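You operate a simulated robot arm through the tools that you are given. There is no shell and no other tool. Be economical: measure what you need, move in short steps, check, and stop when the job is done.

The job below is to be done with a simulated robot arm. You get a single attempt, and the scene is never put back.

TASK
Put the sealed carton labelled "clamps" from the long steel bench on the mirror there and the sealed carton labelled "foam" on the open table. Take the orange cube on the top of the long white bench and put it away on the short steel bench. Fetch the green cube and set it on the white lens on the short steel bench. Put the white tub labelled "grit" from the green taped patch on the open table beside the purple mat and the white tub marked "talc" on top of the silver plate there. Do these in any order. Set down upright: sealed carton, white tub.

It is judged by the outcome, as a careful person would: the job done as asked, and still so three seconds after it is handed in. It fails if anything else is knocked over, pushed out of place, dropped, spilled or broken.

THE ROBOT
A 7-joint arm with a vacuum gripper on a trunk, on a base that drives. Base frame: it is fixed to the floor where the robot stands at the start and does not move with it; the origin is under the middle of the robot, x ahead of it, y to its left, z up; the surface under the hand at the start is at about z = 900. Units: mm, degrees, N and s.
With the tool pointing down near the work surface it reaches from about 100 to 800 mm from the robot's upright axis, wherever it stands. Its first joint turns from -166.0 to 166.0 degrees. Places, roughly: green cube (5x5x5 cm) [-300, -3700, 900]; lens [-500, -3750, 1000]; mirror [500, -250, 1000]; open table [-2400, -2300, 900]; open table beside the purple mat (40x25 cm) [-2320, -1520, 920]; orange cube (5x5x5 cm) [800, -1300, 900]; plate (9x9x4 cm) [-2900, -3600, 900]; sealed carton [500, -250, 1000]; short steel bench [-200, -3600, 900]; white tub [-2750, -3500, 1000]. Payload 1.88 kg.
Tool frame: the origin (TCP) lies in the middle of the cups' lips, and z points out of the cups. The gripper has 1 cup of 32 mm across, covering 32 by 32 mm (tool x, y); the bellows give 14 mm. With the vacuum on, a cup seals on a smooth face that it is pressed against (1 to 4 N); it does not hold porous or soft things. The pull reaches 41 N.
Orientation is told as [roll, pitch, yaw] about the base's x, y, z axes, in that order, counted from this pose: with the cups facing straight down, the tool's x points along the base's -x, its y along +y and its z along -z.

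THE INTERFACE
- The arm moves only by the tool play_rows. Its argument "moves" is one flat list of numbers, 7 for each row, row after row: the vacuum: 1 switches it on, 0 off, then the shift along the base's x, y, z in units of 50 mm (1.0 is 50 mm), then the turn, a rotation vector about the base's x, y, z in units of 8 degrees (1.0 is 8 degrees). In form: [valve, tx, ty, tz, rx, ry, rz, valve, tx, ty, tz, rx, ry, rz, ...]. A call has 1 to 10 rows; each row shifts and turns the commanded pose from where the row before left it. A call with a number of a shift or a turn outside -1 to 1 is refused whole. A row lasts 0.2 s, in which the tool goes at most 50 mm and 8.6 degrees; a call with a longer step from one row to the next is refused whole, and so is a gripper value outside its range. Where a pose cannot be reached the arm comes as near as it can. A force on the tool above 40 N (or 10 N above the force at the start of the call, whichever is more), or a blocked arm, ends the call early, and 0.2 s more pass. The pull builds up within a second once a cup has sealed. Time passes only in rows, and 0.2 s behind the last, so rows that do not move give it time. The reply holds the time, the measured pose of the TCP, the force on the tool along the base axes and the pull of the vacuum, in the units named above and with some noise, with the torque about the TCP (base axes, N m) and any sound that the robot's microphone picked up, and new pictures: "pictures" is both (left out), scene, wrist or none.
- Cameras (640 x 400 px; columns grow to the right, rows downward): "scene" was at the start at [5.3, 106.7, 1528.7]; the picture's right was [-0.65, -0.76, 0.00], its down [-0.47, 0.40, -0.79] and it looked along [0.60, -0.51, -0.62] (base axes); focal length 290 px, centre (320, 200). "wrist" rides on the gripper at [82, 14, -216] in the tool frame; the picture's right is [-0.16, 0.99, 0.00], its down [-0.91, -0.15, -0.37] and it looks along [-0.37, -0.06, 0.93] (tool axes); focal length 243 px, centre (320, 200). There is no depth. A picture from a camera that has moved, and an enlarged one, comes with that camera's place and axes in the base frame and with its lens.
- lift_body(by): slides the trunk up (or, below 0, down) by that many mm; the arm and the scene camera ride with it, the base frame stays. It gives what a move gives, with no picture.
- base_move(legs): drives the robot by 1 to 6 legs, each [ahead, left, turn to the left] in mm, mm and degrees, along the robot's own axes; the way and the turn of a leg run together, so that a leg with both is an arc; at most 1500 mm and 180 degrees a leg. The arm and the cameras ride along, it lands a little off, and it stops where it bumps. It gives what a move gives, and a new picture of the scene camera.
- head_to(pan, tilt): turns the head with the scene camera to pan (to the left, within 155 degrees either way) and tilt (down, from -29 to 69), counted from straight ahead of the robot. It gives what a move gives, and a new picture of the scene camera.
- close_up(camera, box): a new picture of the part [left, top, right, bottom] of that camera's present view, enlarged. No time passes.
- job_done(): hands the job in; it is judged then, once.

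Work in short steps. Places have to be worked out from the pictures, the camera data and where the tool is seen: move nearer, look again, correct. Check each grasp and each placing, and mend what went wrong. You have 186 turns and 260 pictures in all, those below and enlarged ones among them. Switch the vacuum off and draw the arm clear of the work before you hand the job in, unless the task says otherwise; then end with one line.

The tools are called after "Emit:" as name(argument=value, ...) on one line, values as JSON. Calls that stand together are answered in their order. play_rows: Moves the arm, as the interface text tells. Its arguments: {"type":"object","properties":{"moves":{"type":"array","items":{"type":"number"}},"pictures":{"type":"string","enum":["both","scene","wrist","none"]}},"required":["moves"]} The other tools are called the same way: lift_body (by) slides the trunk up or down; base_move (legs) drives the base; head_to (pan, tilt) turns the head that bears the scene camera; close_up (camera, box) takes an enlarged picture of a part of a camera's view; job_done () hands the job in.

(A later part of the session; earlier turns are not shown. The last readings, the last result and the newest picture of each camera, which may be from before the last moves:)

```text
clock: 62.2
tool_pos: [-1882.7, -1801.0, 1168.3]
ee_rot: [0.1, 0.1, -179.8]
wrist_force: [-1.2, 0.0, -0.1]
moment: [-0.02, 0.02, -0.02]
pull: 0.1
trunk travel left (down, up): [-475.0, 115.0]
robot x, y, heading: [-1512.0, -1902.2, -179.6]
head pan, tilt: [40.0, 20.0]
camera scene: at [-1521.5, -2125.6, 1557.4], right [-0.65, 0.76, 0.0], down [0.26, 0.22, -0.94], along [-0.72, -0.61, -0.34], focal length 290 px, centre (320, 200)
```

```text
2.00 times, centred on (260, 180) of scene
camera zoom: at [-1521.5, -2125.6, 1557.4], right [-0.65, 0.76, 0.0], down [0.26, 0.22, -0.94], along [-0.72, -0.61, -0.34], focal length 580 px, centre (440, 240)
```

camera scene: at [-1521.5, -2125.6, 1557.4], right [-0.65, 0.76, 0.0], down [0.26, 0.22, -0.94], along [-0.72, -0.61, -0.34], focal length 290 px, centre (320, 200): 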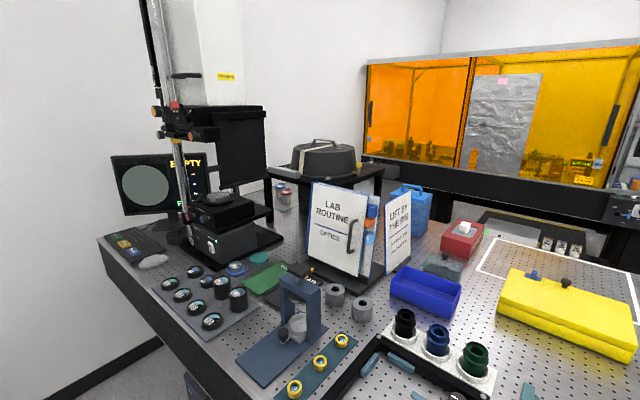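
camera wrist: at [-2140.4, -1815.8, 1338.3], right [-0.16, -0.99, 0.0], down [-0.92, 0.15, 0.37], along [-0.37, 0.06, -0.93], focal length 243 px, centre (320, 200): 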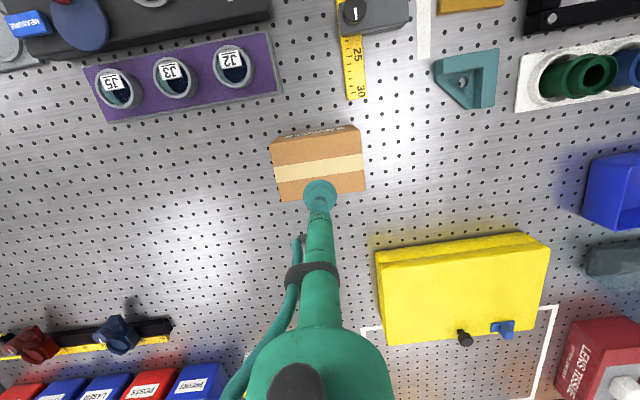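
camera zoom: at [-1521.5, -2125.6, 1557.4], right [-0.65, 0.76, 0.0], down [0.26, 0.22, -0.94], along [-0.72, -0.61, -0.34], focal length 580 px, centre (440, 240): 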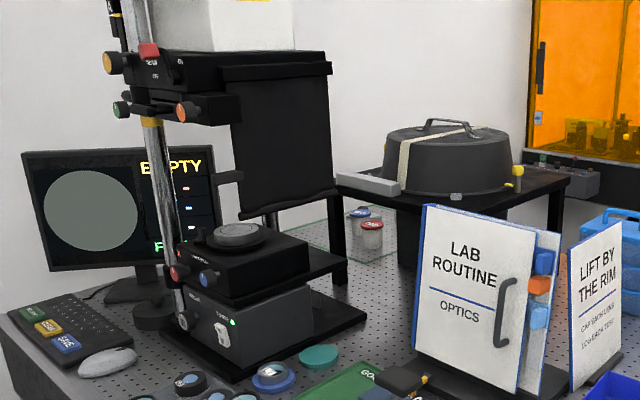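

Both tubs (blue and red lids) are in the far corner near (-2790,-3540), reachable only from behind the table. I drive round the table's near end and look for the aisle.

Emit:
base_move(legs=[[-330, 0, 0], [0, -1480, 0]])

Emit:
head_to(pan=0, tilt=20)

```text
clock: 71.3
tool_pos: [-1573.0, -317.3, 1169.0]
ee_rot: [-0.1, -0.1, -179.0]
wrist_force: [0.1, -0.3, 0.1]
moment: [-0.03, -0.01, 0.0]
pull: 0.0
trunk travel left (down, up): [-475.0, 115.0]
robot x, y, heading: [-1199.6, -411.9, -178.7]
head pan, tilt: [40.0, 20.0]
camera scene: at [-1207.3, -636.5, 1557.4], right [-0.66, 0.75, 0.0], down [0.26, 0.22, -0.94], along [-0.71, -0.62, -0.34], focal length 290 px, centre (320, 200)
```

scene: 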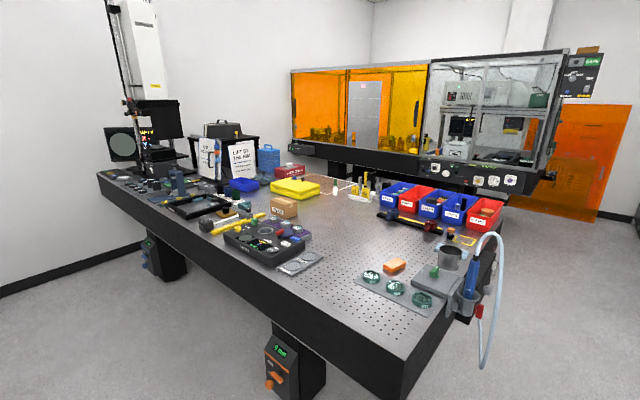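

```text
clock: 72.4
tool_pos: [-1574.0, -318.1, 1168.7]
ee_rot: [0.1, 0.0, -179.0]
wrist_force: [-0.1, 0.5, -0.2]
moment: [-0.05, 0.0, 0.0]
pull: 0.0
trunk travel left (down, up): [-475.0, 115.0]
robot x, y, heading: [-1203.4, -413.8, -179.1]
head pan, tilt: [0.0, 20.0]
camera scene: at [-1230.2, -577.1, 1557.4], right [-0.02, 1.0, 0.0], down [0.34, 0.01, -0.94], along [-0.94, -0.02, -0.34], focal length 290 px, centre (320, 200)
```

scene: 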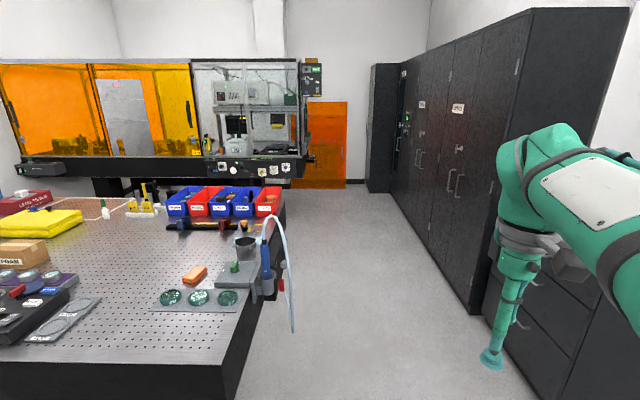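

There's a corridor at the table's end and apparently a gap behind it (table back edge x≈-2970, enclosure front x≈-3670). Drive through and look down the aisle.

Emit:
base_move(legs=[[0, -230, 0], [1500, 0, 0], [600, 0, 0], [0, 0, 89]])

Emit:
head_to(pan=0, tilt=35)

```text
clock: 88.0
tool_pos: [-3406.4, -609.0, 1168.7]
ee_rot: [0.0, -0.1, -89.6]
wrist_force: [-0.8, -0.2, -0.1]
moment: [-0.02, 0.02, 0.02]
pull: 0.0
trunk travel left (down, up): [-475.0, 115.0]
robot x, y, heading: [-3312.7, -239.5, -89.6]
head pan, tilt: [0.0, 20.0]
camera scene: at [-3144.4, -270.9, 1557.4], right [-1.0, -0.01, 0.0], down [0.0, 0.34, -0.94], along [0.01, -0.94, -0.34], focal length 290 px, centre (320, 200)
```

scene: 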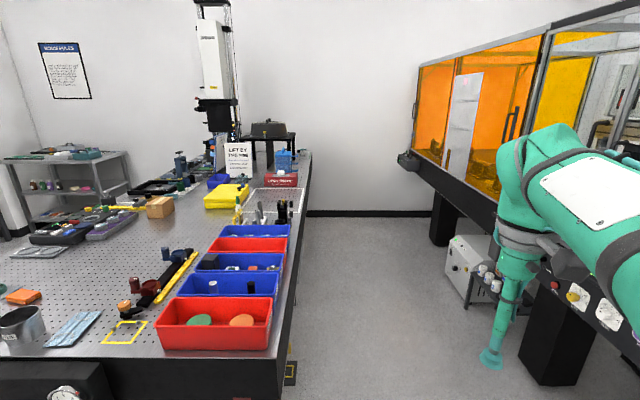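

```text
clock: 88.7
tool_pos: [-3407.4, -609.1, 1166.5]
ee_rot: [0.0, 0.1, -89.6]
wrist_force: [-1.4, 0.1, 0.1]
moment: [0.01, 0.0, 0.0]
pull: 0.0
trunk travel left (down, up): [-475.0, 115.0]
robot x, y, heading: [-3305.1, -238.4, -89.6]
head pan, tilt: [0.0, 35.0]
camera scene: at [-3144.5, -265.9, 1533.7], right [-1.0, -0.01, 0.0], down [0.0, 0.57, -0.82], along [0.01, -0.82, -0.57], focal length 290 px, centre (320, 200)
```

scene: 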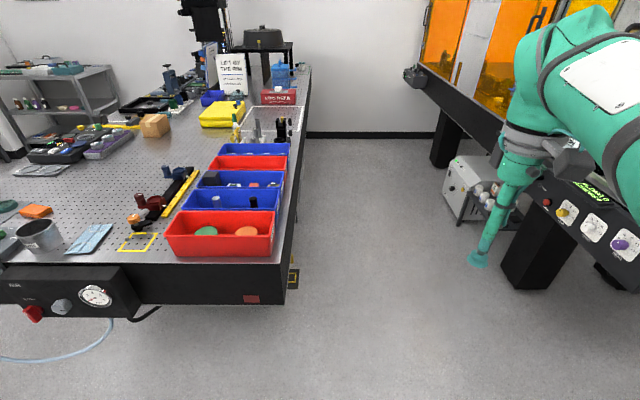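

The aisle behind is ~1.2 m wide and free. Drive down it and look at the tub corner.

Emit:
base_move(legs=[[1400, -130, 0], [1200, 0, 0]])

Emit:
head_to(pan=35, tilt=30)

```text
clock: 101.3
tool_pos: [-3522.8, -3192.2, 1167.2]
ee_rot: [0.1, 0.0, -89.7]
wrist_force: [0.4, -1.2, 0.1]
moment: [0.02, 0.01, 0.02]
pull: 0.1
trunk travel left (down, up): [-475.0, 115.0]
robot x, y, heading: [-3423.2, -2817.9, -89.5]
head pan, tilt: [0.0, 35.0]
camera scene: at [-3261.0, -2849.3, 1533.6], right [-1.0, -0.01, 0.0], down [0.0, 0.57, -0.82], along [0.01, -0.82, -0.57], focal length 290 px, centre (320, 200)
```

scene: 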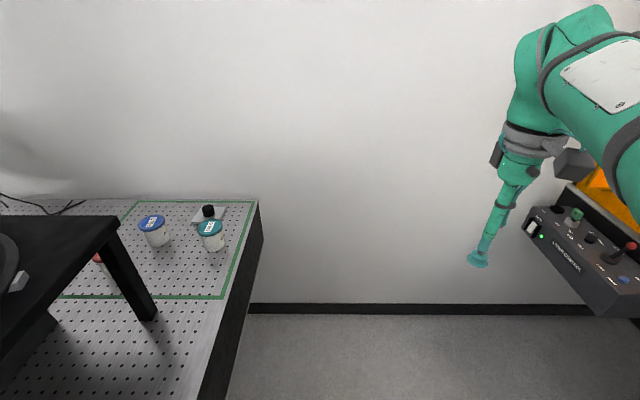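

```text
clock: 102.3
tool_pos: [-3523.6, -3193.7, 1168.9]
ee_rot: [0.0, 0.0, -89.7]
wrist_force: [0.7, 0.4, -0.7]
moment: [0.01, -0.03, 0.02]
pull: 0.0
trunk travel left (down, up): [-475.0, 115.0]
robot x, y, heading: [-3425.0, -2820.8, -89.5]
head pan, tilt: [35.0, 30.0]
camera scene: at [-3209.2, -2835.1, 1541.4], right [-0.82, -0.58, 0.0], down [-0.29, 0.41, -0.87], along [0.5, -0.71, -0.5], focal length 290 px, centre (320, 200)
```

scene: 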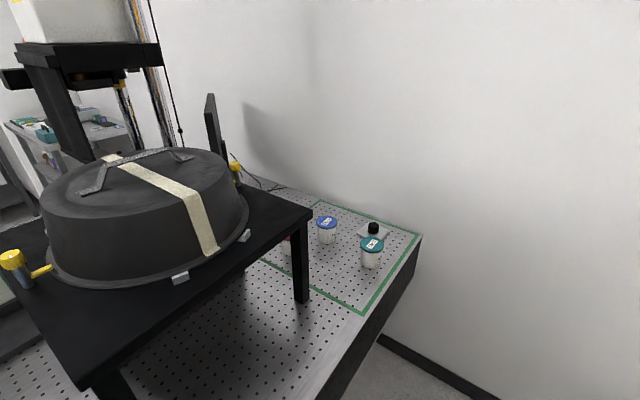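

Enlarge the green patch to read the tubs and find the plate.

Emit:
close_up(camera="scene", box=[230, 180, 430, 320])

```text
2.86 times, centred on (330, 250) of scene
camera zoom: at [-3209.2, -2835.1, 1541.4], right [-0.82, -0.58, 0.0], down [-0.29, 0.41, -0.87], along [0.5, -0.71, -0.5], focal length 829 px, centre (291, 57)
```

zoom: 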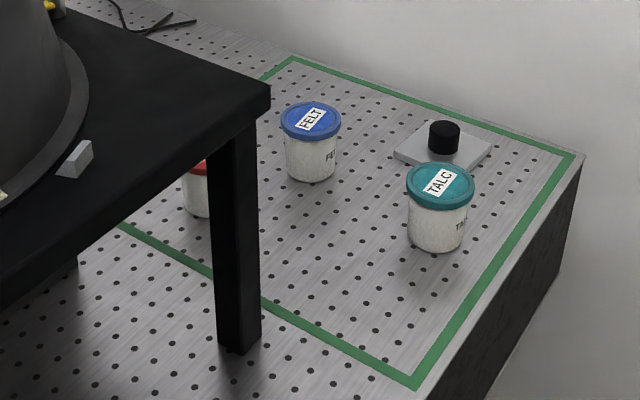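

Talc (teal) ≈ (-2940,-3498), felt (blue) ≈ (-2762,-3515), the red one ≈ (-2671,-3400), plate ≈ (-2875,-3650). Turn here to face the table, then strafe to the patch.

Emit:
base_move(legs=[[0, 0, 89.5], [0, -640, 0]])

Emit:
head_to(pan=-15, tilt=45)

```text
clock: 109.7
tool_pos: [-3056.6, -3567.1, 1167.4]
ee_rot: [-0.1, 0.0, -0.3]
wrist_force: [0.4, 0.0, -0.9]
moment: [-0.02, -0.03, 0.0]
pull: 0.0
trunk travel left (down, up): [-475.0, 115.0]
robot x, y, heading: [-3426.8, -3465.0, -0.2]
head pan, tilt: [35.0, 30.0]
camera scene: at [-3411.1, -3249.7, 1541.4], right [0.57, -0.82, 0.0], down [-0.41, -0.29, -0.87], along [0.71, 0.49, -0.5], focal length 290 px, centre (320, 200)
```

scene: 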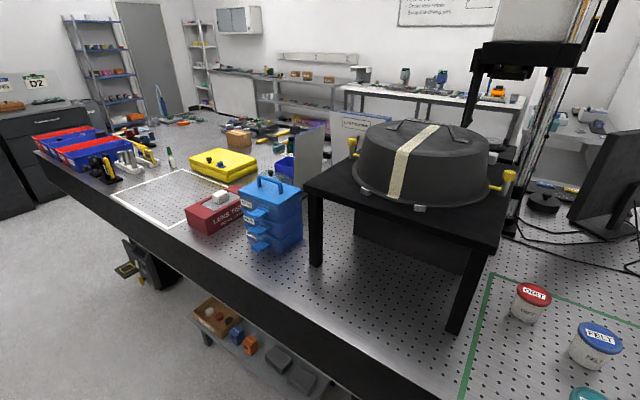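

```text
clock: 110.9
tool_pos: [-3056.1, -3568.4, 1168.0]
ee_rot: [0.0, 0.0, -0.2]
wrist_force: [0.5, 0.2, 0.2]
moment: [0.02, 0.0, 0.01]
pull: 0.0
trunk travel left (down, up): [-475.0, 115.0]
robot x, y, heading: [-3426.4, -3466.0, -0.2]
head pan, tilt: [-15.0, 45.0]
camera scene: at [-3407.0, -3322.7, 1518.8], right [-0.26, -0.97, 0.0], down [-0.68, 0.19, -0.71], along [0.68, -0.19, -0.71], focal length 290 px, centre (320, 200)
```

scene: 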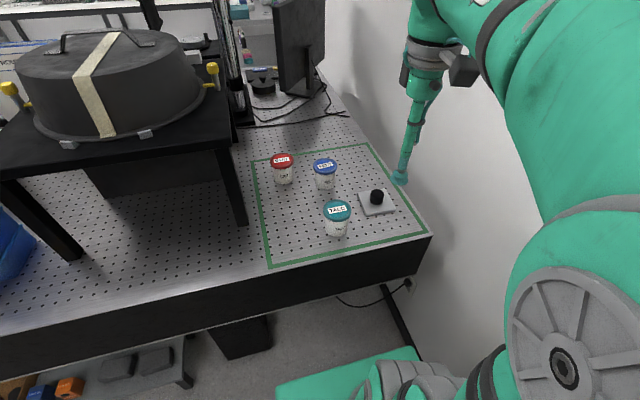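

Emit:
close_up(camera="scene", box=[240, 130, 440, 280])

Emit:
play_rows(moves=[0, 0.4, 0, 0, 0, 0, 0], pictures="wrist")

```text
2.67 times, centred on (340, 205) of scene
camera zoom: at [-3407.0, -3322.7, 1518.8], right [-0.26, -0.97, 0.0], down [-0.68, 0.19, -0.71], along [0.68, -0.19, -0.71], focal length 774 px, centre (267, 187)
```

zoom: 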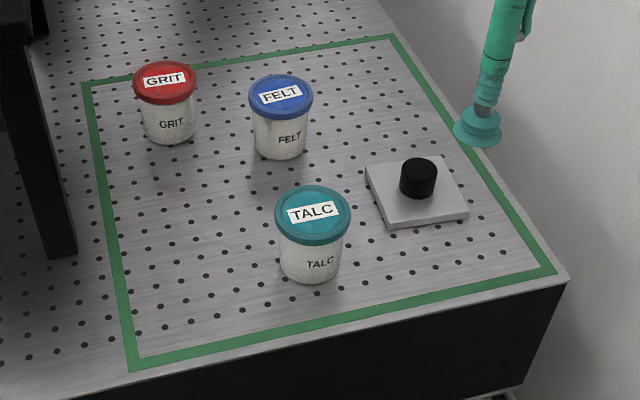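

```text
clock: 111.3
tool_pos: [-3035.8, -3566.9, 1167.8]
ee_rot: [0.0, 0.0, -0.3]
wrist_force: [-0.4, 0.2, 0.2]
moment: [-0.01, -0.03, -0.01]
pull: 0.1
trunk travel left (down, up): [-475.0, 115.0]
robot x, y, heading: [-3427.2, -3462.5, -0.3]
head pan, tilt: [-15.0, 45.0]
camera wrist: at [-3117.3, -3553.7, 1383.7], right [0.17, 0.99, 0.0], down [0.91, -0.16, 0.38], along [0.37, -0.06, -0.93], focal length 243 px, centre (320, 200)
```

wrist: 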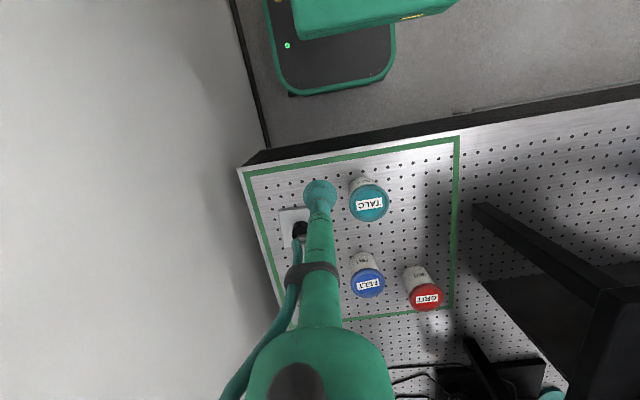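

The plate carries a black knob. I move the wrist camera nearer to inspect the plate and tubs.

Emit:
play_rows(moves=[0, 0.8, 0, -0.2, 0, 0, 0, 0, 0.8, 0, -0.2, 0, 0, 0, 0, 0.8, 0, -0.2, 0, 0, 0, 0, 0.8, 0, -0.2, 0, 0, 0, 0, 0.8, 0, -0.2, 0, 0, 0], pictures="wrist")

Emit:
close_up(camera="wrist", box=[180, 80, 440, 260])

```text
clock: 112.5
tool_pos: [-2835.4, -3567.3, 1119.5]
ee_rot: [0.0, 0.0, -0.4]
wrist_force: [0.1, -0.4, 0.3]
moment: [0.0, -0.02, 0.05]
pull: 0.0
trunk travel left (down, up): [-475.0, 115.0]
robot x, y, heading: [-3427.0, -3465.6, -0.3]
head pan, tilt: [-15.0, 45.0]
camera wrist: at [-2916.5, -3553.3, 1333.7], right [0.17, 0.99, 0.0], down [0.91, -0.16, 0.38], along [0.37, -0.06, -0.93], focal length 243 px, centre (320, 200)
```

wrist: 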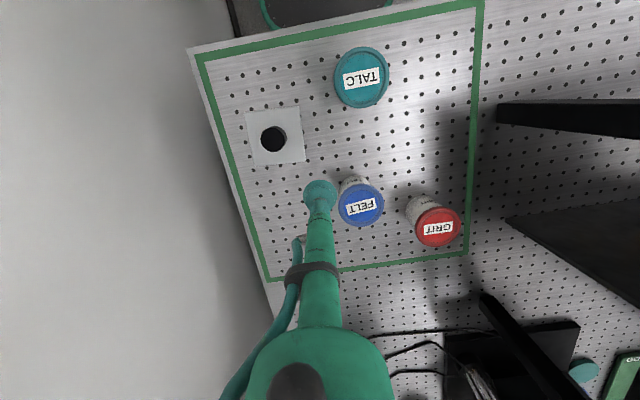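

```text
2.22 times, centred on (310, 170) of wrist
camera zoom: at [-2916.5, -3553.3, 1333.7], right [0.17, 0.99, 0.0], down [0.91, -0.16, 0.38], along [0.37, -0.06, -0.93], focal length 539 px, centre (342, 267)
```

zoom: 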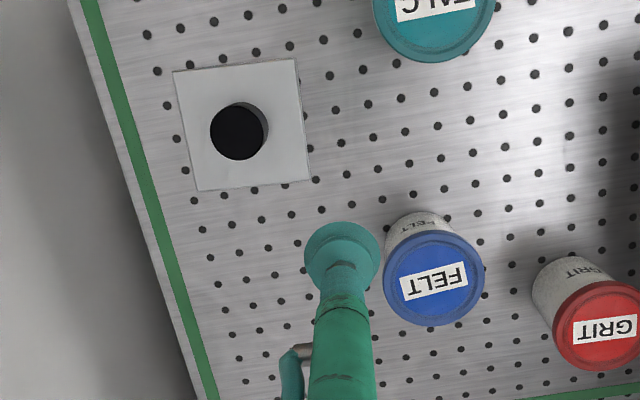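

The plate has a fixed central knob (stated height 4 cm), so the talc tub must be centred exactly on it at ≈ (-2875,-3637). Move over talc at ≈ (-2935,-3496).

Emit:
play_rows(moves=[0, -0.667, 0.473, -0.3, 0, 0, 0, 0, -0.667, 0.473, -0.3, 0, 0, 0, 0, -0.667, 0.473, -0.3, 0, 0, 0, 0, 0, 0, 0, 0, 0, 0], pictures="wrist")

Emit:
close_up(camera="wrist", box=[200, 110, 440, 280])

```text
clock: 113.5
tool_pos: [-2936.8, -3495.6, 1072.2]
ee_rot: [0.1, 0.1, -0.3]
wrist_force: [-0.1, 0.7, -0.4]
moment: [-0.03, -0.02, -0.01]
pull: 0.0
trunk travel left (down, up): [-475.0, 115.0]
robot x, y, heading: [-3428.6, -3465.2, -0.3]
head pan, tilt: [-15.0, 45.0]
camera wrist: at [-3017.6, -3482.3, 1287.9], right [0.17, 0.99, 0.0], down [0.91, -0.16, 0.38], along [0.37, -0.06, -0.93], focal length 243 px, centre (320, 200)
```

wrist: 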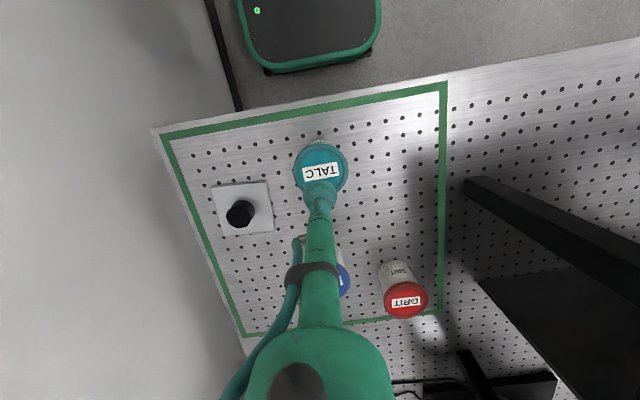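

```text
2.35 times, centred on (320, 195) of wrist
camera zoom: at [-3017.6, -3482.3, 1287.9], right [0.17, 0.99, 0.0], down [0.91, -0.16, 0.38], along [0.37, -0.06, -0.93], focal length 571 px, centre (320, 212)
```

zoom: 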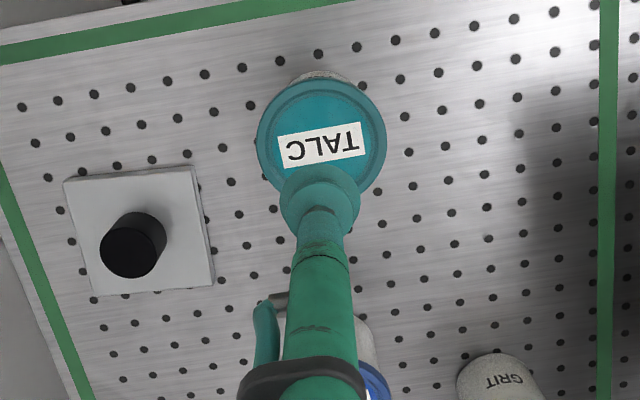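

Refined: lid centre (-2935,-3494, z≈975), knob (-2876,-3637). Descend onto talc.

Emit:
play_rows(moves=[0, 0.03, 0.03, -0.9, 0, 0, 0, 1, 0, 0, -0.6, 0, 0, 0, 1, 0, 0, -0.1, 0, 0, 0, 1, 0, 0, -0.1, 0, 0, 0, 1, 0, 0, -0.1, 0, 0, 0, 1, 0, 0, 0, 0, 0, 0], pictures="none")

```text
clock: 114.9
tool_pos: [-2935.4, -3495.4, 983.9]
ee_rot: [0.0, -0.3, -0.4]
wrist_force: [-2.7, 0.8, 17.7]
moment: [-0.01, 0.16, -0.02]
pull: 40.6
trunk travel left (down, up): [-475.0, 115.0]
robot x, y, heading: [-3424.5, -3464.8, -0.3]
head pan, tilt: [-15.0, 45.0]
```

Sealed on talc. Lift 90 mm and check how it hangs.

Emit:
play_rows(moves=[1, 0, 0, 0.2, 0, 0, 0, 1, 0, 0, 0.6, 0, 0, 0, 1, 0, 0, 0.9, 0, 0, 0, 1, 0, 0, 0.2, 0, 0, 0, 1, 0, 0, 0, 0, 0, 0], pictures="wrist")

Emit:
close_up(camera="scene", box=[240, 100, 440, 260])

```text
clock: 116.1
tool_pos: [-2934.1, -3494.8, 1078.8]
ee_rot: [0.0, -0.1, -0.3]
wrist_force: [-0.6, 0.0, -1.1]
moment: [0.03, -0.01, 0.01]
pull: 40.6
trunk travel left (down, up): [-475.0, 115.0]
robot x, y, heading: [-3425.8, -3463.1, -0.4]
head pan, tilt: [-15.0, 45.0]
camera wrist: at [-3015.5, -3481.3, 1293.4], right [0.17, 0.99, 0.0], down [0.91, -0.16, 0.37], along [0.37, -0.06, -0.93], focal length 243 px, centre (320, 200)
```

wrist: 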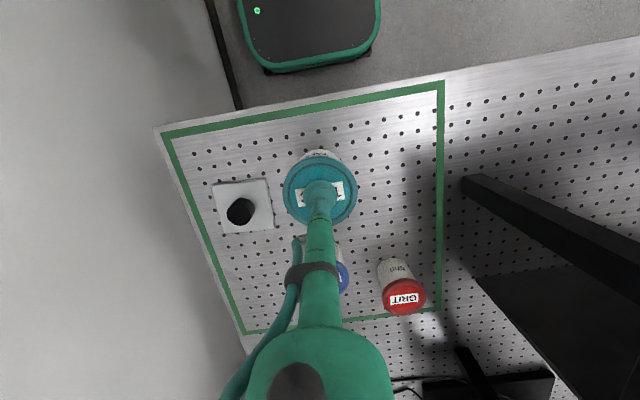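

```text
2.50 times, centred on (340, 180) of scene
camera zoom: at [-3407.0, -3322.7, 1518.8], right [-0.26, -0.96, 0.0], down [-0.68, 0.19, -0.71], along [0.68, -0.19, -0.71], focal length 726 px, centre (270, 250)
```

zoom: 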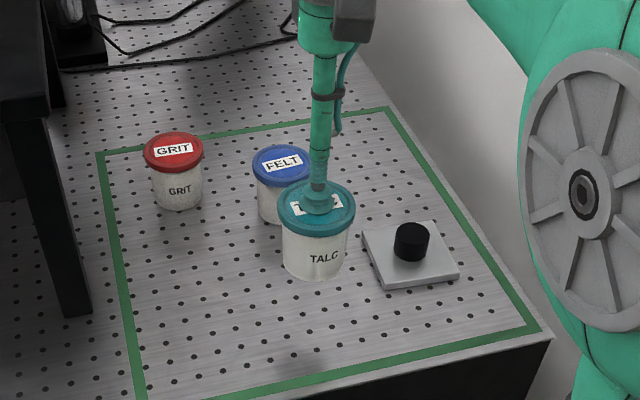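

Tub hangs straight and centred. Carry over the knob.

Emit:
play_rows(moves=[1, 0.305, -0.71, 0, 0, 0, 0, 1, 0.305, -0.71, 0, 0, 0, 0, 1, 0.305, -0.71, 0, 0, 0, 0, 1, 0.305, -0.71, 0, 0, 0, 0, 1, 0, 0, 0, 0, 0, 0], pictures="wrist")

Emit:
close_up(camera="scene", box=[300, 100, 460, 230])

```text
clock: 117.3
tool_pos: [-2873.5, -3636.9, 1079.1]
ee_rot: [0.1, 0.0, -0.3]
wrist_force: [-0.6, 0.5, -3.2]
moment: [0.01, 0.05, 0.0]
pull: 40.6
trunk travel left (down, up): [-475.0, 115.0]
robot x, y, heading: [-3424.1, -3464.8, -0.4]
head pan, tilt: [-15.0, 45.0]
camera wrist: at [-2954.1, -3623.6, 1294.0], right [0.17, 0.99, 0.0], down [0.91, -0.16, 0.37], along [0.37, -0.06, -0.93], focal length 243 px, centre (320, 200)
```

wrist: 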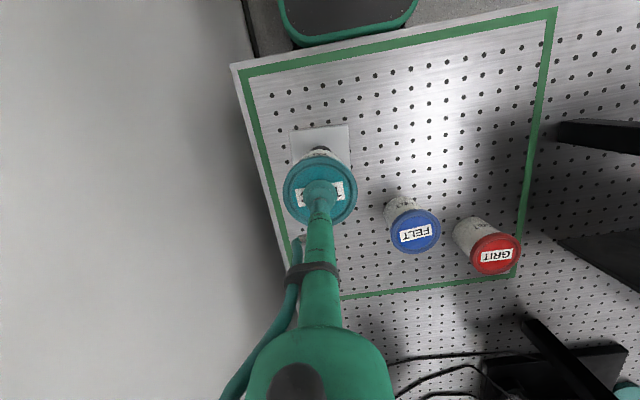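

```text
3.08 times, centred on (380, 165) of scene
camera zoom: at [-3406.8, -3323.0, 1518.8], right [-0.26, -0.96, 0.0], down [-0.68, 0.19, -0.71], along [0.68, -0.19, -0.71], focal length 893 px, centre (135, 308)
```

zoom: 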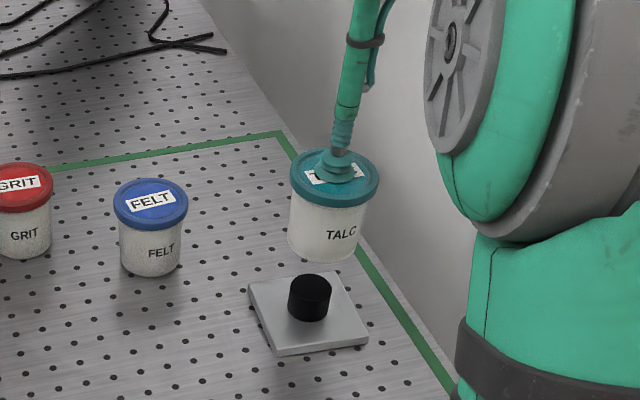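

Comparing views, the tub is ~4 mm too far toward -y. Shift +4 mm and lower to just above the knob.

Emit:
play_rows(moves=[1, 0, 0.08, -0.4, 0, 0, 0, 1, 0, 0, -0.3, 0, 0, 0, 1, 0, 0, -0.06, 0, 0, 0, 1, 0, 0, 0, 0, 0, 0], pictures="none")

Emit:
close_up(camera="scene", box=[300, 100, 460, 230])

```text
clock: 118.3
tool_pos: [-2874.9, -3632.4, 1040.0]
ee_rot: [0.0, 0.0, -0.3]
wrist_force: [0.2, 0.6, -1.7]
moment: [-0.01, 0.01, 0.04]
pull: 40.2
trunk travel left (down, up): [-475.0, 115.0]
robot x, y, heading: [-3426.8, -3460.4, -0.4]
head pan, tilt: [-15.0, 45.0]
```

```text
3.08 times, centred on (380, 165) of scene
camera zoom: at [-3407.0, -3322.7, 1518.8], right [-0.26, -0.96, 0.0], down [-0.68, 0.19, -0.71], along [0.68, -0.19, -0.71], focal length 893 px, centre (135, 308)
```

zoom: 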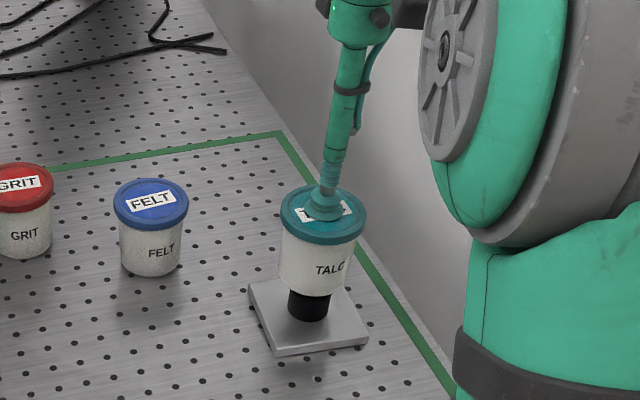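

Alignment within ~2-3 mm. Nudge 1.5 mm and lower to contact.

Emit:
play_rows(moves=[1, 0, 0.03, -0.08, 0, 0, 0, 1, 0, 0, -0.06, 0, 0, 0, 1, 0, 0, 0, 0, 0, 0], pictures="none")

```text
clock: 119.1
tool_pos: [-2873.5, -3631.9, 1032.9]
ee_rot: [0.2, 0.0, -0.3]
wrist_force: [-0.2, -0.9, -1.6]
moment: [0.02, 0.01, 0.01]
pull: 40.8
trunk travel left (down, up): [-475.0, 115.0]
robot x, y, heading: [-3427.6, -3465.7, -0.2]
head pan, tilt: [-15.0, 45.0]
```

Emit:
play_rows(moves=[1, 0, 0, -0.05, 0, 0, 0, 1, 0, 0, 0, 0, 0, 0], pictures="none")

```text
clock: 119.7
tool_pos: [-2875.6, -3632.2, 1031.1]
ee_rot: [0.1, -0.1, -0.3]
wrist_force: [0.5, 0.4, -2.0]
moment: [-0.02, 0.01, 0.01]
pull: 41.6
trunk travel left (down, up): [-475.0, 115.0]
robot x, y, heading: [-3427.0, -3468.0, -0.3]
head pan, tilt: [-15.0, 45.0]
```

Emit:
play_rows(moves=[1, 0, 0, -0.05, 0, 0, 0, 1, 0, 0, 0, 0, 0, 0], pictures="none")

Emit:
close_up(camera="scene", box=[330, 130, 430, 220])

```text
clock: 120.3
tool_pos: [-2874.6, -3632.4, 1027.3]
ee_rot: [0.1, 0.0, -0.3]
wrist_force: [-0.6, 0.5, -1.3]
moment: [-0.01, 0.01, 0.01]
pull: 40.7
trunk travel left (down, up): [-475.0, 115.0]
robot x, y, heading: [-3425.1, -3465.5, -0.3]
head pan, tilt: [-15.0, 45.0]
```

```text
4.44 times, centred on (380, 175) of scene
camera zoom: at [-3406.9, -3322.7, 1518.8], right [-0.26, -0.96, 0.0], down [-0.68, 0.19, -0.71], along [0.68, -0.19, -0.71], focal length 1290 px, centre (53, 311)
```

zoom: 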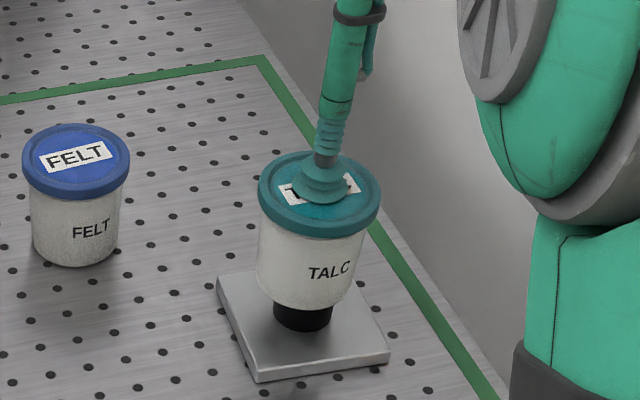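

Centred now. Continue down in 2.5 mm steps until contact.

Emit:
play_rows(moves=[1, 0, 0, -0.06, 0, 0, 0, 1, 0, 0, 0, 0, 0, 0], pictures="none")

```text
clock: 120.9
tool_pos: [-2874.4, -3630.3, 1026.6]
ee_rot: [0.0, -0.2, -0.3]
wrist_force: [0.1, 0.2, 2.2]
moment: [0.02, 0.03, 0.01]
pull: 40.6
trunk travel left (down, up): [-475.0, 115.0]
robot x, y, heading: [-3427.6, -3468.8, -0.4]
head pan, tilt: [-15.0, 45.0]
```

Contact made. Release the vacuum and wait, then look before rising.

Emit:
play_rows(moves=[1, 0, 0, -0.02, 0, 0, 0, 0, 0, 0, 0, 0, 0, 0, 0, 0, 0, 0, 0, 0, 0, 0, 0, 0, 0, 0, 0, 0], pictures="none")

Emit:
play_rows(moves=[0, 0, 0, 0.06, 0, 0, 0, 0, 0, 0, 0.1, 0, 0, 0, 0, 0, 0, 0.4, 0, 0, 0, 0, 0, 0, 0.9, 0, 0, 0, 0, 0, 0, 0.9, 0, 0, 0], pictures="none")

Emit:
close_up(camera="scene", box=[240, 110, 440, 240])

```text
clock: 121.9
tool_pos: [-2873.0, -3631.9, 1024.1]
ee_rot: [0.0, 0.0, -0.3]
wrist_force: [-0.6, -0.1, 0.6]
moment: [-0.02, 0.04, -0.05]
pull: 0.1
trunk travel left (down, up): [-475.0, 115.0]
robot x, y, heading: [-3427.3, -3467.6, -0.2]
head pan, tilt: [-15.0, 45.0]
```

```text
clock: 123.1
tool_pos: [-2874.1, -3631.2, 1140.7]
ee_rot: [0.0, 0.0, -0.3]
wrist_force: [-0.4, 0.7, -0.5]
moment: [-0.01, 0.02, 0.03]
pull: 0.1
trunk travel left (down, up): [-475.0, 115.0]
robot x, y, heading: [-3427.8, -3462.9, -0.1]
head pan, tilt: [-15.0, 45.0]
```

```text
3.08 times, centred on (340, 175) of scene
camera zoom: at [-3406.9, -3322.7, 1518.7], right [-0.26, -0.96, 0.0], down [-0.68, 0.19, -0.71], along [0.68, -0.19, -0.71], focal length 893 px, centre (258, 277)
```

zoom: 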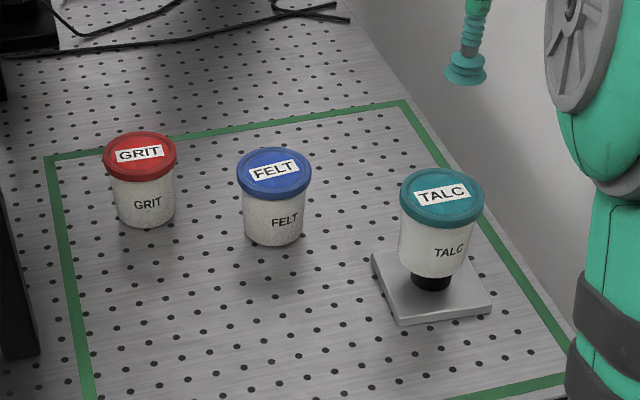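

Talc stands steady on the plate. Grit is at ≈ (-2705,-3400); drive 110 mm closer for reach.

Emit:
base_move(legs=[[108, 0, 0]])

Emit:
play_rows(moves=[0, 0, 0.8, 0, 0, 0, 0, 0, 0, 0.9, 0, 0, 0, 0, 0, 0, 0.9, 0, 0, 0, 0, 0, 0.3, 0.9, 0, 0, 0, 0, 0, 0.5, 0.8, 0, 0, 0, 0])

```text
clock: 124.3
tool_pos: [-2764.4, -3632.2, 1141.6]
ee_rot: [0.1, 0.0, -0.3]
wrist_force: [-0.2, 0.5, 0.1]
moment: [0.03, 0.02, 0.01]
pull: 0.0
trunk travel left (down, up): [-475.0, 115.0]
robot x, y, heading: [-3321.6, -3464.9, -0.3]
head pan, tilt: [-15.0, 45.0]
camera scene: at [-3298.7, -3323.2, 1518.8], right [-0.26, -0.96, 0.0], down [-0.68, 0.19, -0.71], along [0.68, -0.19, -0.71], focal length 290 px, centre (320, 200)
```

scene: 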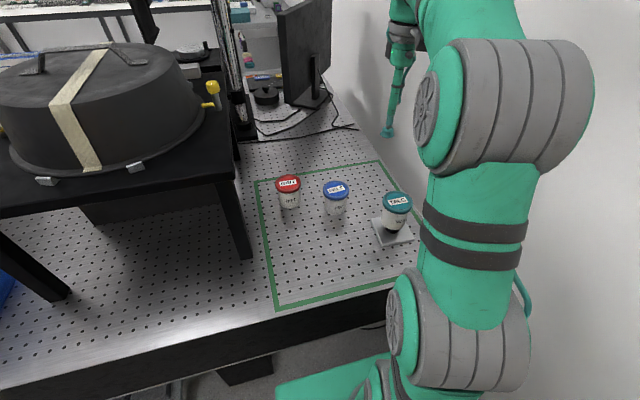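

```text
clock: 125.5
tool_pos: [-2723.3, -3417.3, 1141.3]
ee_rot: [0.1, 0.1, -0.3]
wrist_force: [0.3, -0.1, 0.6]
moment: [0.03, -0.02, 0.0]
pull: 0.0
trunk travel left (down, up): [-475.0, 115.0]
robot x, y, heading: [-3314.3, -3462.9, -0.7]
head pan, tilt: [-15.0, 45.0]
camera scene: at [-3298.7, -3323.1, 1518.8], right [-0.26, -0.96, 0.0], down [-0.68, 0.19, -0.71], along [0.68, -0.19, -0.71], focal length 290 px, centre (320, 200)
camera wrist: at [-2804.7, -3403.6, 1357.6], right [0.17, 0.99, 0.0], down [0.91, -0.16, 0.37], along [0.37, -0.06, -0.93], focal length 243 px, centre (320, 200)
```

scene: 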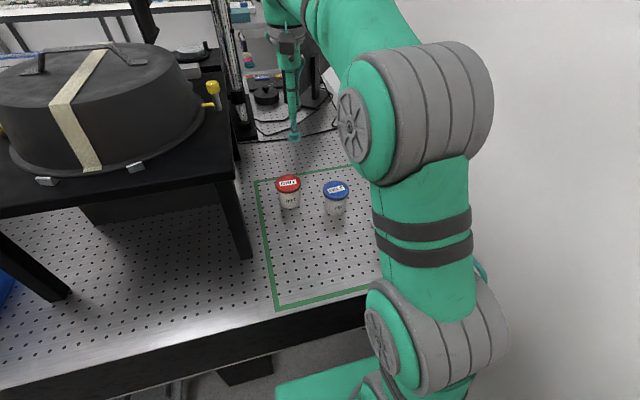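
wrist: 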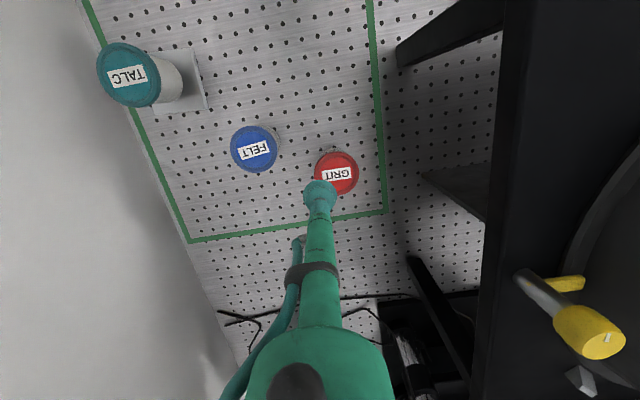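

Grit lid at ≈ (-2699,-3393). Align and lower to ~1060.

Emit:
play_rows(moves=[0, 0.48, 0.48, -0.4, 0, 0, 0, 0, 0, 0, -0.9, 0, 0, 0, 0, 0, 0, -0.3, 0, 0, 0], pictures="wrist")

Emit:
close_up(camera="wrist", box=[240, 130, 400, 230])

```text
clock: 126.3
tool_pos: [-2701.4, -3392.7, 1061.5]
ee_rot: [0.1, 0.0, -0.1]
wrist_force: [0.2, -0.3, -0.1]
moment: [0.0, 0.05, 0.0]
pull: 0.0
trunk travel left (down, up): [-475.0, 115.0]
robot x, y, heading: [-3316.8, -3466.4, -0.4]
head pan, tilt: [-15.0, 45.0]
camera wrist: at [-2782.1, -3379.6, 1277.3], right [0.17, 0.99, 0.0], down [0.91, -0.16, 0.38], along [0.37, -0.06, -0.93], focal length 243 px, centre (320, 200)
```

wrist: 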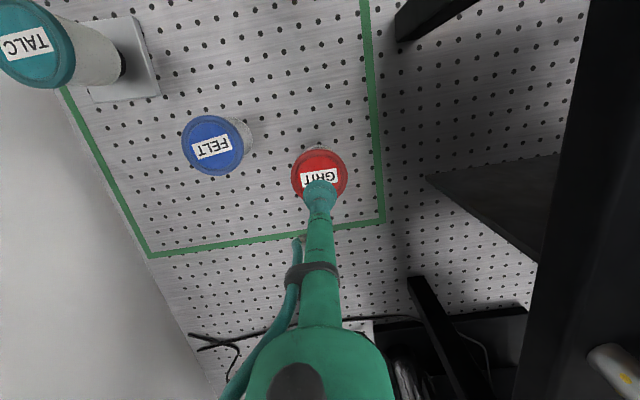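

```text
4.00 times, centred on (320, 180) of wrist
camera zoom: at [-2782.1, -3379.6, 1277.3], right [0.17, 0.99, 0.0], down [0.91, -0.16, 0.38], along [0.37, -0.06, -0.93], focal length 970 px, centre (320, 280)
```

zoom: 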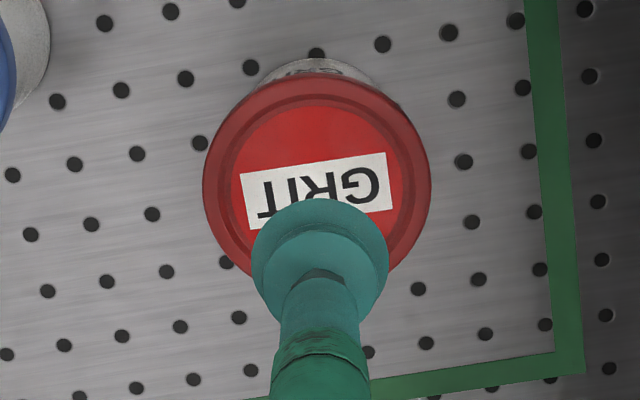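

Centred. Descend and seal.

Emit:
play_rows(moves=[0, 0.03, -0.02, -0.9, 0, 0, 0, 1, 0, 0, -0.3, 0, 0, 0, 1, 0, 0, -0.1, 0, 0, 0, 1, 0, 0, -0.1, 0, 0, 0, 1, 0, 0, -0.04, 0, 0, 0, 1, 0, 0, 0, 0, 0, 0], pictures="none")

```text
clock: 127.7
tool_pos: [-2699.4, -3394.4, 988.8]
ee_rot: [0.0, 0.0, -0.3]
wrist_force: [1.3, 0.5, 0.7]
moment: [0.02, 0.06, 0.02]
pull: 40.6
trunk travel left (down, up): [-475.0, 115.0]
robot x, y, heading: [-3317.6, -3460.9, -0.1]
head pan, tilt: [-15.0, 45.0]
```

Sealed. Lift high and retract toward the robot.

Emit:
play_rows(moves=[1, 0, 0, 0.2, 0, 0, 0, 1, 0, 0, 0.8, 0, 0, 0, 1, 0, 0, 0.9, 0, 0, 0, 1, 0, 0, 0.9, 0, 0, 0, 1, 0, 0, 0.9, 0, 0, 0, 1, -0.9, -0.2, 0, 0, 0, 0, 1, -0.9, -0.2, 0, 0, 0, 0, 1, -0.9, -0.2, 0, 0, 0, 0, 1, -0.9, -0.2, 0, 0, 0, 0, 1, -0.9, -0.2, 0, 0, 0, 0], pictures="wrist")

```text
clock: 129.9
tool_pos: [-2926.4, -3445.1, 1173.1]
ee_rot: [0.1, 0.0, -0.3]
wrist_force: [0.1, 0.3, -2.6]
moment: [0.0, 0.05, 0.02]
pull: 40.7
trunk travel left (down, up): [-475.0, 115.0]
robot x, y, heading: [-3313.3, -3466.3, -0.1]
head pan, tilt: [-15.0, 45.0]
camera wrist: at [-3006.4, -3431.9, 1389.4], right [0.17, 0.99, 0.0], down [0.91, -0.16, 0.38], along [0.37, -0.06, -0.93], focal length 243 px, centre (320, 200)
```

wrist: 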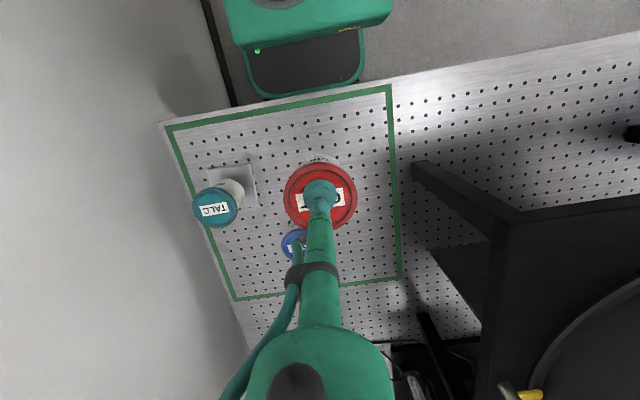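

Grit hangs well. Back off, strafe out of the aisle and round the table end to its front.

Emit:
base_move(legs=[[-140, 0, 0], [0, 1500, 0], [0, 1500, 0], [0, 270, 0]])

```text
clock: 146.8
tool_pos: [-3024.1, -179.7, 1174.4]
ee_rot: [0.0, 0.0, -1.2]
wrist_force: [-0.8, 0.7, -2.7]
moment: [0.01, 0.01, -0.01]
pull: 40.6
trunk travel left (down, up): [-475.0, 115.0]
robot x, y, heading: [-3419.0, -192.0, -1.1]
head pan, tilt: [-15.0, 45.0]
camera scene: at [-3396.8, -51.5, 1518.8], right [-0.28, -0.96, 0.0], down [-0.68, 0.2, -0.71], along [0.68, -0.2, -0.71], focal length 290 px, centre (320, 200)
```

scene: 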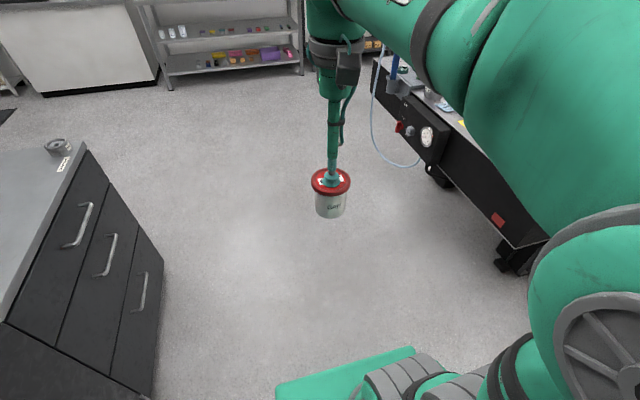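

Clear corridor. Continue to the table front and turn to face it.

Emit:
base_move(legs=[[1500, 0, 1], [760, 0, 0], [0, -1370, 0], [0, 0, 180]])

```text
clock: 171.9
tool_pos: [-1534.1, -1606.2, 1172.8]
ee_rot: [0.1, 0.0, -179.6]
wrist_force: [0.0, -0.1, -1.9]
moment: [0.02, 0.0, 0.01]
pull: 41.0
trunk travel left (down, up): [-475.0, 115.0]
robot x, y, heading: [-1138.2, -1578.7, -179.6]
head pan, tilt: [-15.0, 45.0]
camera scene: at [-1158.4, -1726.7, 1518.8], right [0.25, 0.97, 0.0], down [0.68, -0.18, -0.71], along [-0.68, 0.18, -0.71], focal length 290 px, centre (320, 200)
```

scene: 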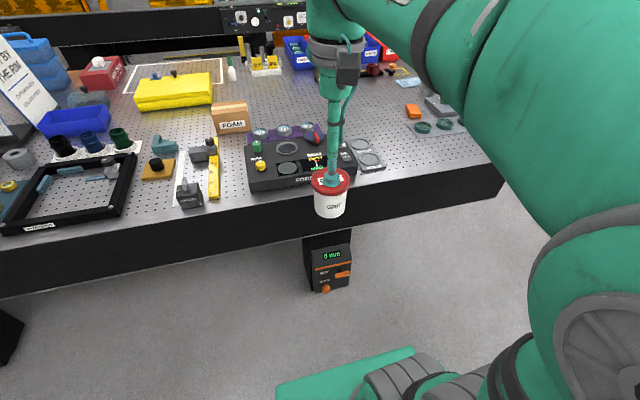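

Mat and free spot are ahead. Drive to the table edge.

Emit:
base_move(legs=[[374, 0, 0]])

Emit:
play_rows(moves=[1, -0.9, 0.06, 0, 0, 0, 0, 1, -0.9, 0.06, 0, 0, 0, 0, 1, -0.9, 0.06, 0, 0, 0, 0, 1, -0.9, 0.06, -0.1, 0, 0, 0, 1, -0.9, 0.06, -0.2, 0, 0, 0, 1, -0.9, 0.06, -0.3, 0, 0, 0, 1, -0.9, 0.06, -0.4, 0, 0, 0], pictures="wrist")

```text
clock: 174.2
tool_pos: [-1905.4, -1608.1, 1172.7]
ee_rot: [0.2, -0.1, -179.9]
wrist_force: [0.2, 0.3, -2.7]
moment: [0.02, -0.03, 0.0]
pull: 40.9
trunk travel left (down, up): [-475.0, 115.0]
robot x, y, heading: [-1512.3, -1586.0, -179.7]
head pan, tilt: [-15.0, 45.0]
camera scene: at [-1530.0, -1728.8, 1518.8], right [0.25, 0.97, 0.0], down [0.68, -0.18, -0.71], along [-0.68, 0.18, -0.71], focal length 290 px, centre (320, 200)
```

scene: 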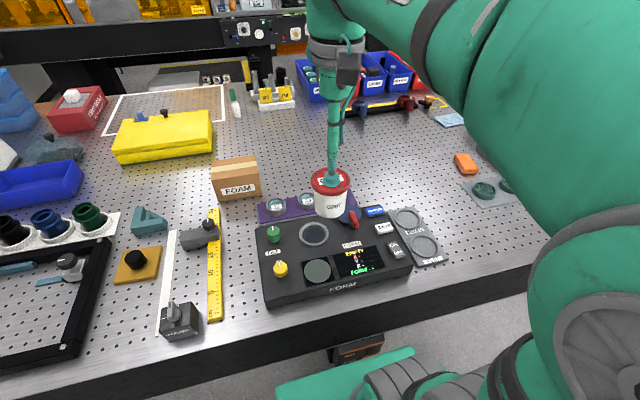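

```text
clock: 175.8
tool_pos: [-2222.6, -1587.2, 1121.5]
ee_rot: [0.0, 0.3, -179.8]
wrist_force: [-1.3, -0.5, -3.0]
moment: [0.01, -0.12, -0.01]
pull: 40.4
trunk travel left (down, up): [-475.0, 115.0]
robot x, y, heading: [-1512.9, -1584.7, -179.6]
head pan, tilt: [-15.0, 45.0]
camera wrist: at [-2140.3, -1600.3, 1337.3], right [-0.16, -0.99, 0.0], down [-0.92, 0.15, 0.37], along [-0.37, 0.06, -0.93], focal length 243 px, centre (320, 200)
```

wrist: 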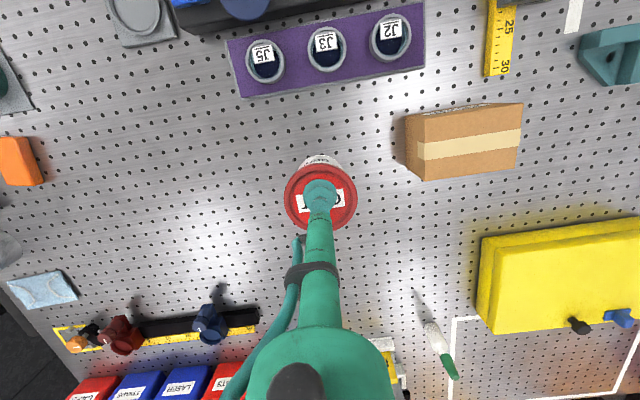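

Clear spot next to the purple mat. Lower to just above the table.

Emit:
play_rows(moves=[1, 0, 0, -0.9, 0, 0, 0, 1, 0, 0, -0.9, 0, 0, 0, 1, 0, 0, -0.5, 0, 0, 0, 1, 0, 0, -0.1, 0, 0, 0, 1, 0, 0, 0, 0, 0, 0], pictures="none")

```text
clock: 177.0
tool_pos: [-2221.1, -1587.0, 1001.9]
ee_rot: [0.2, 0.0, -179.8]
wrist_force: [0.6, -0.7, -2.0]
moment: [-0.01, -0.04, 0.01]
pull: 40.3
trunk travel left (down, up): [-475.0, 115.0]
robot x, y, heading: [-1511.9, -1585.6, -179.6]
head pan, tilt: [-15.0, 45.0]
```

Emit:
play_rows(moves=[1, 0, 0, -0.1, 0, 0, 0, 1, 0, 0, -0.06, 0, 0, 0, 1, 0, 0, 0, 0, 0, 0], pictures="none")

```text
clock: 177.8
tool_pos: [-2221.5, -1587.3, 995.1]
ee_rot: [0.1, 0.0, -179.8]
wrist_force: [0.9, 0.2, -2.4]
moment: [-0.02, -0.02, -0.04]
pull: 40.5
trunk travel left (down, up): [-475.0, 115.0]
robot x, y, heading: [-1510.3, -1584.2, -179.6]
head pan, tilt: [-15.0, 45.0]
```

Emit:
play_rows(moves=[1, 0, 0, -0.05, 0, 0, 0, 1, 0, 0, -0.03, 0, 0, 0, 1, 0, 0, 0, 0, 0, 0], pictures="none")

```text
clock: 178.6
tool_pos: [-2220.8, -1586.6, 990.6]
ee_rot: [0.1, -0.1, -179.9]
wrist_force: [-0.1, -0.1, -2.2]
moment: [-0.01, 0.01, 0.0]
pull: 40.7
trunk travel left (down, up): [-475.0, 115.0]
robot x, y, heading: [-1511.5, -1584.9, -179.6]
head pan, tilt: [-15.0, 45.0]
```

Emit:
play_rows(moves=[1, 0, 0, -0.05, 0, 0, 0, 1, 0, 0, 0, 0, 0, 0], pictures="none")

```text
clock: 179.2
tool_pos: [-2220.2, -1586.7, 988.2]
ee_rot: [0.1, 0.0, -179.8]
wrist_force: [-0.6, 0.0, -3.1]
moment: [0.0, 0.0, 0.02]
pull: 40.8
trunk travel left (down, up): [-475.0, 115.0]
robot x, y, heading: [-1510.5, -1584.8, -179.5]
head pan, tilt: [-15.0, 45.0]
```

Emit:
play_rows(moves=[1, 0, 0, -0.05, 0, 0, 0, 1, 0, 0, 0, 0, 0, 0], pictures="none")

```text
clock: 179.8
tool_pos: [-2221.2, -1589.0, 986.6]
ee_rot: [0.1, 0.0, -179.8]
wrist_force: [0.2, -0.4, -2.2]
moment: [-0.01, 0.05, -0.02]
pull: 40.8
trunk travel left (down, up): [-475.0, 115.0]
robot x, y, heading: [-1513.8, -1583.3, -179.8]
head pan, tilt: [-15.0, 45.0]
```

Emit:
play_rows(moves=[1, 0, 0, -0.06, 0, 0, 0, 1, 0, 0, 0, 0, 0, 0], pictures="none")

```text
clock: 180.4
tool_pos: [-2219.3, -1586.7, 985.2]
ee_rot: [0.1, -0.2, -179.8]
wrist_force: [0.8, -0.3, 11.4]
moment: [0.04, 0.04, -0.04]
pull: 40.9
trunk travel left (down, up): [-475.0, 115.0]
robot x, y, heading: [-1510.9, -1583.1, -179.8]
head pan, tilt: [-15.0, 45.0]
```

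Touchdown. Release, wait and rise.

Emit:
play_rows(moves=[0, 0, 0, 0, 0, 0, 0, 0, 0, 0, 0, 0, 0, 0, 0, 0, 0, 0, 0, 0, 0, 0, 0, 0, 0.1, 0, 0, 0, 0, 0, 0, 0.5, 0, 0, 0, 0, 0, 0, 0.9, 0, 0, 0, 0, 0, 0, 0.9, 0, 0, 0], pictures="wrist")

```text
clock: 182.0
tool_pos: [-2219.8, -1584.9, 1103.7]
ee_rot: [0.0, 0.0, -179.8]
wrist_force: [-0.3, -0.4, -0.7]
moment: [-0.02, -0.01, -0.02]
pull: 0.0
trunk travel left (down, up): [-475.0, 115.0]
robot x, y, heading: [-1510.4, -1584.4, -179.8]
head pan, tilt: [-15.0, 45.0]
camera wrist: at [-2137.2, -1599.9, 1318.8], right [-0.16, -0.99, 0.0], down [-0.92, 0.15, 0.37], along [-0.37, 0.06, -0.93], focal length 243 px, centre (320, 200)
```

wrist: 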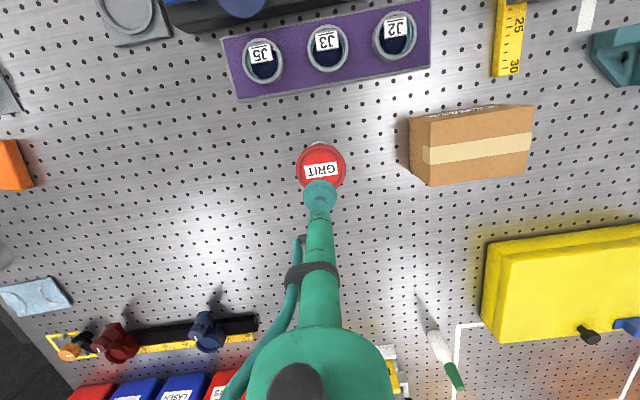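

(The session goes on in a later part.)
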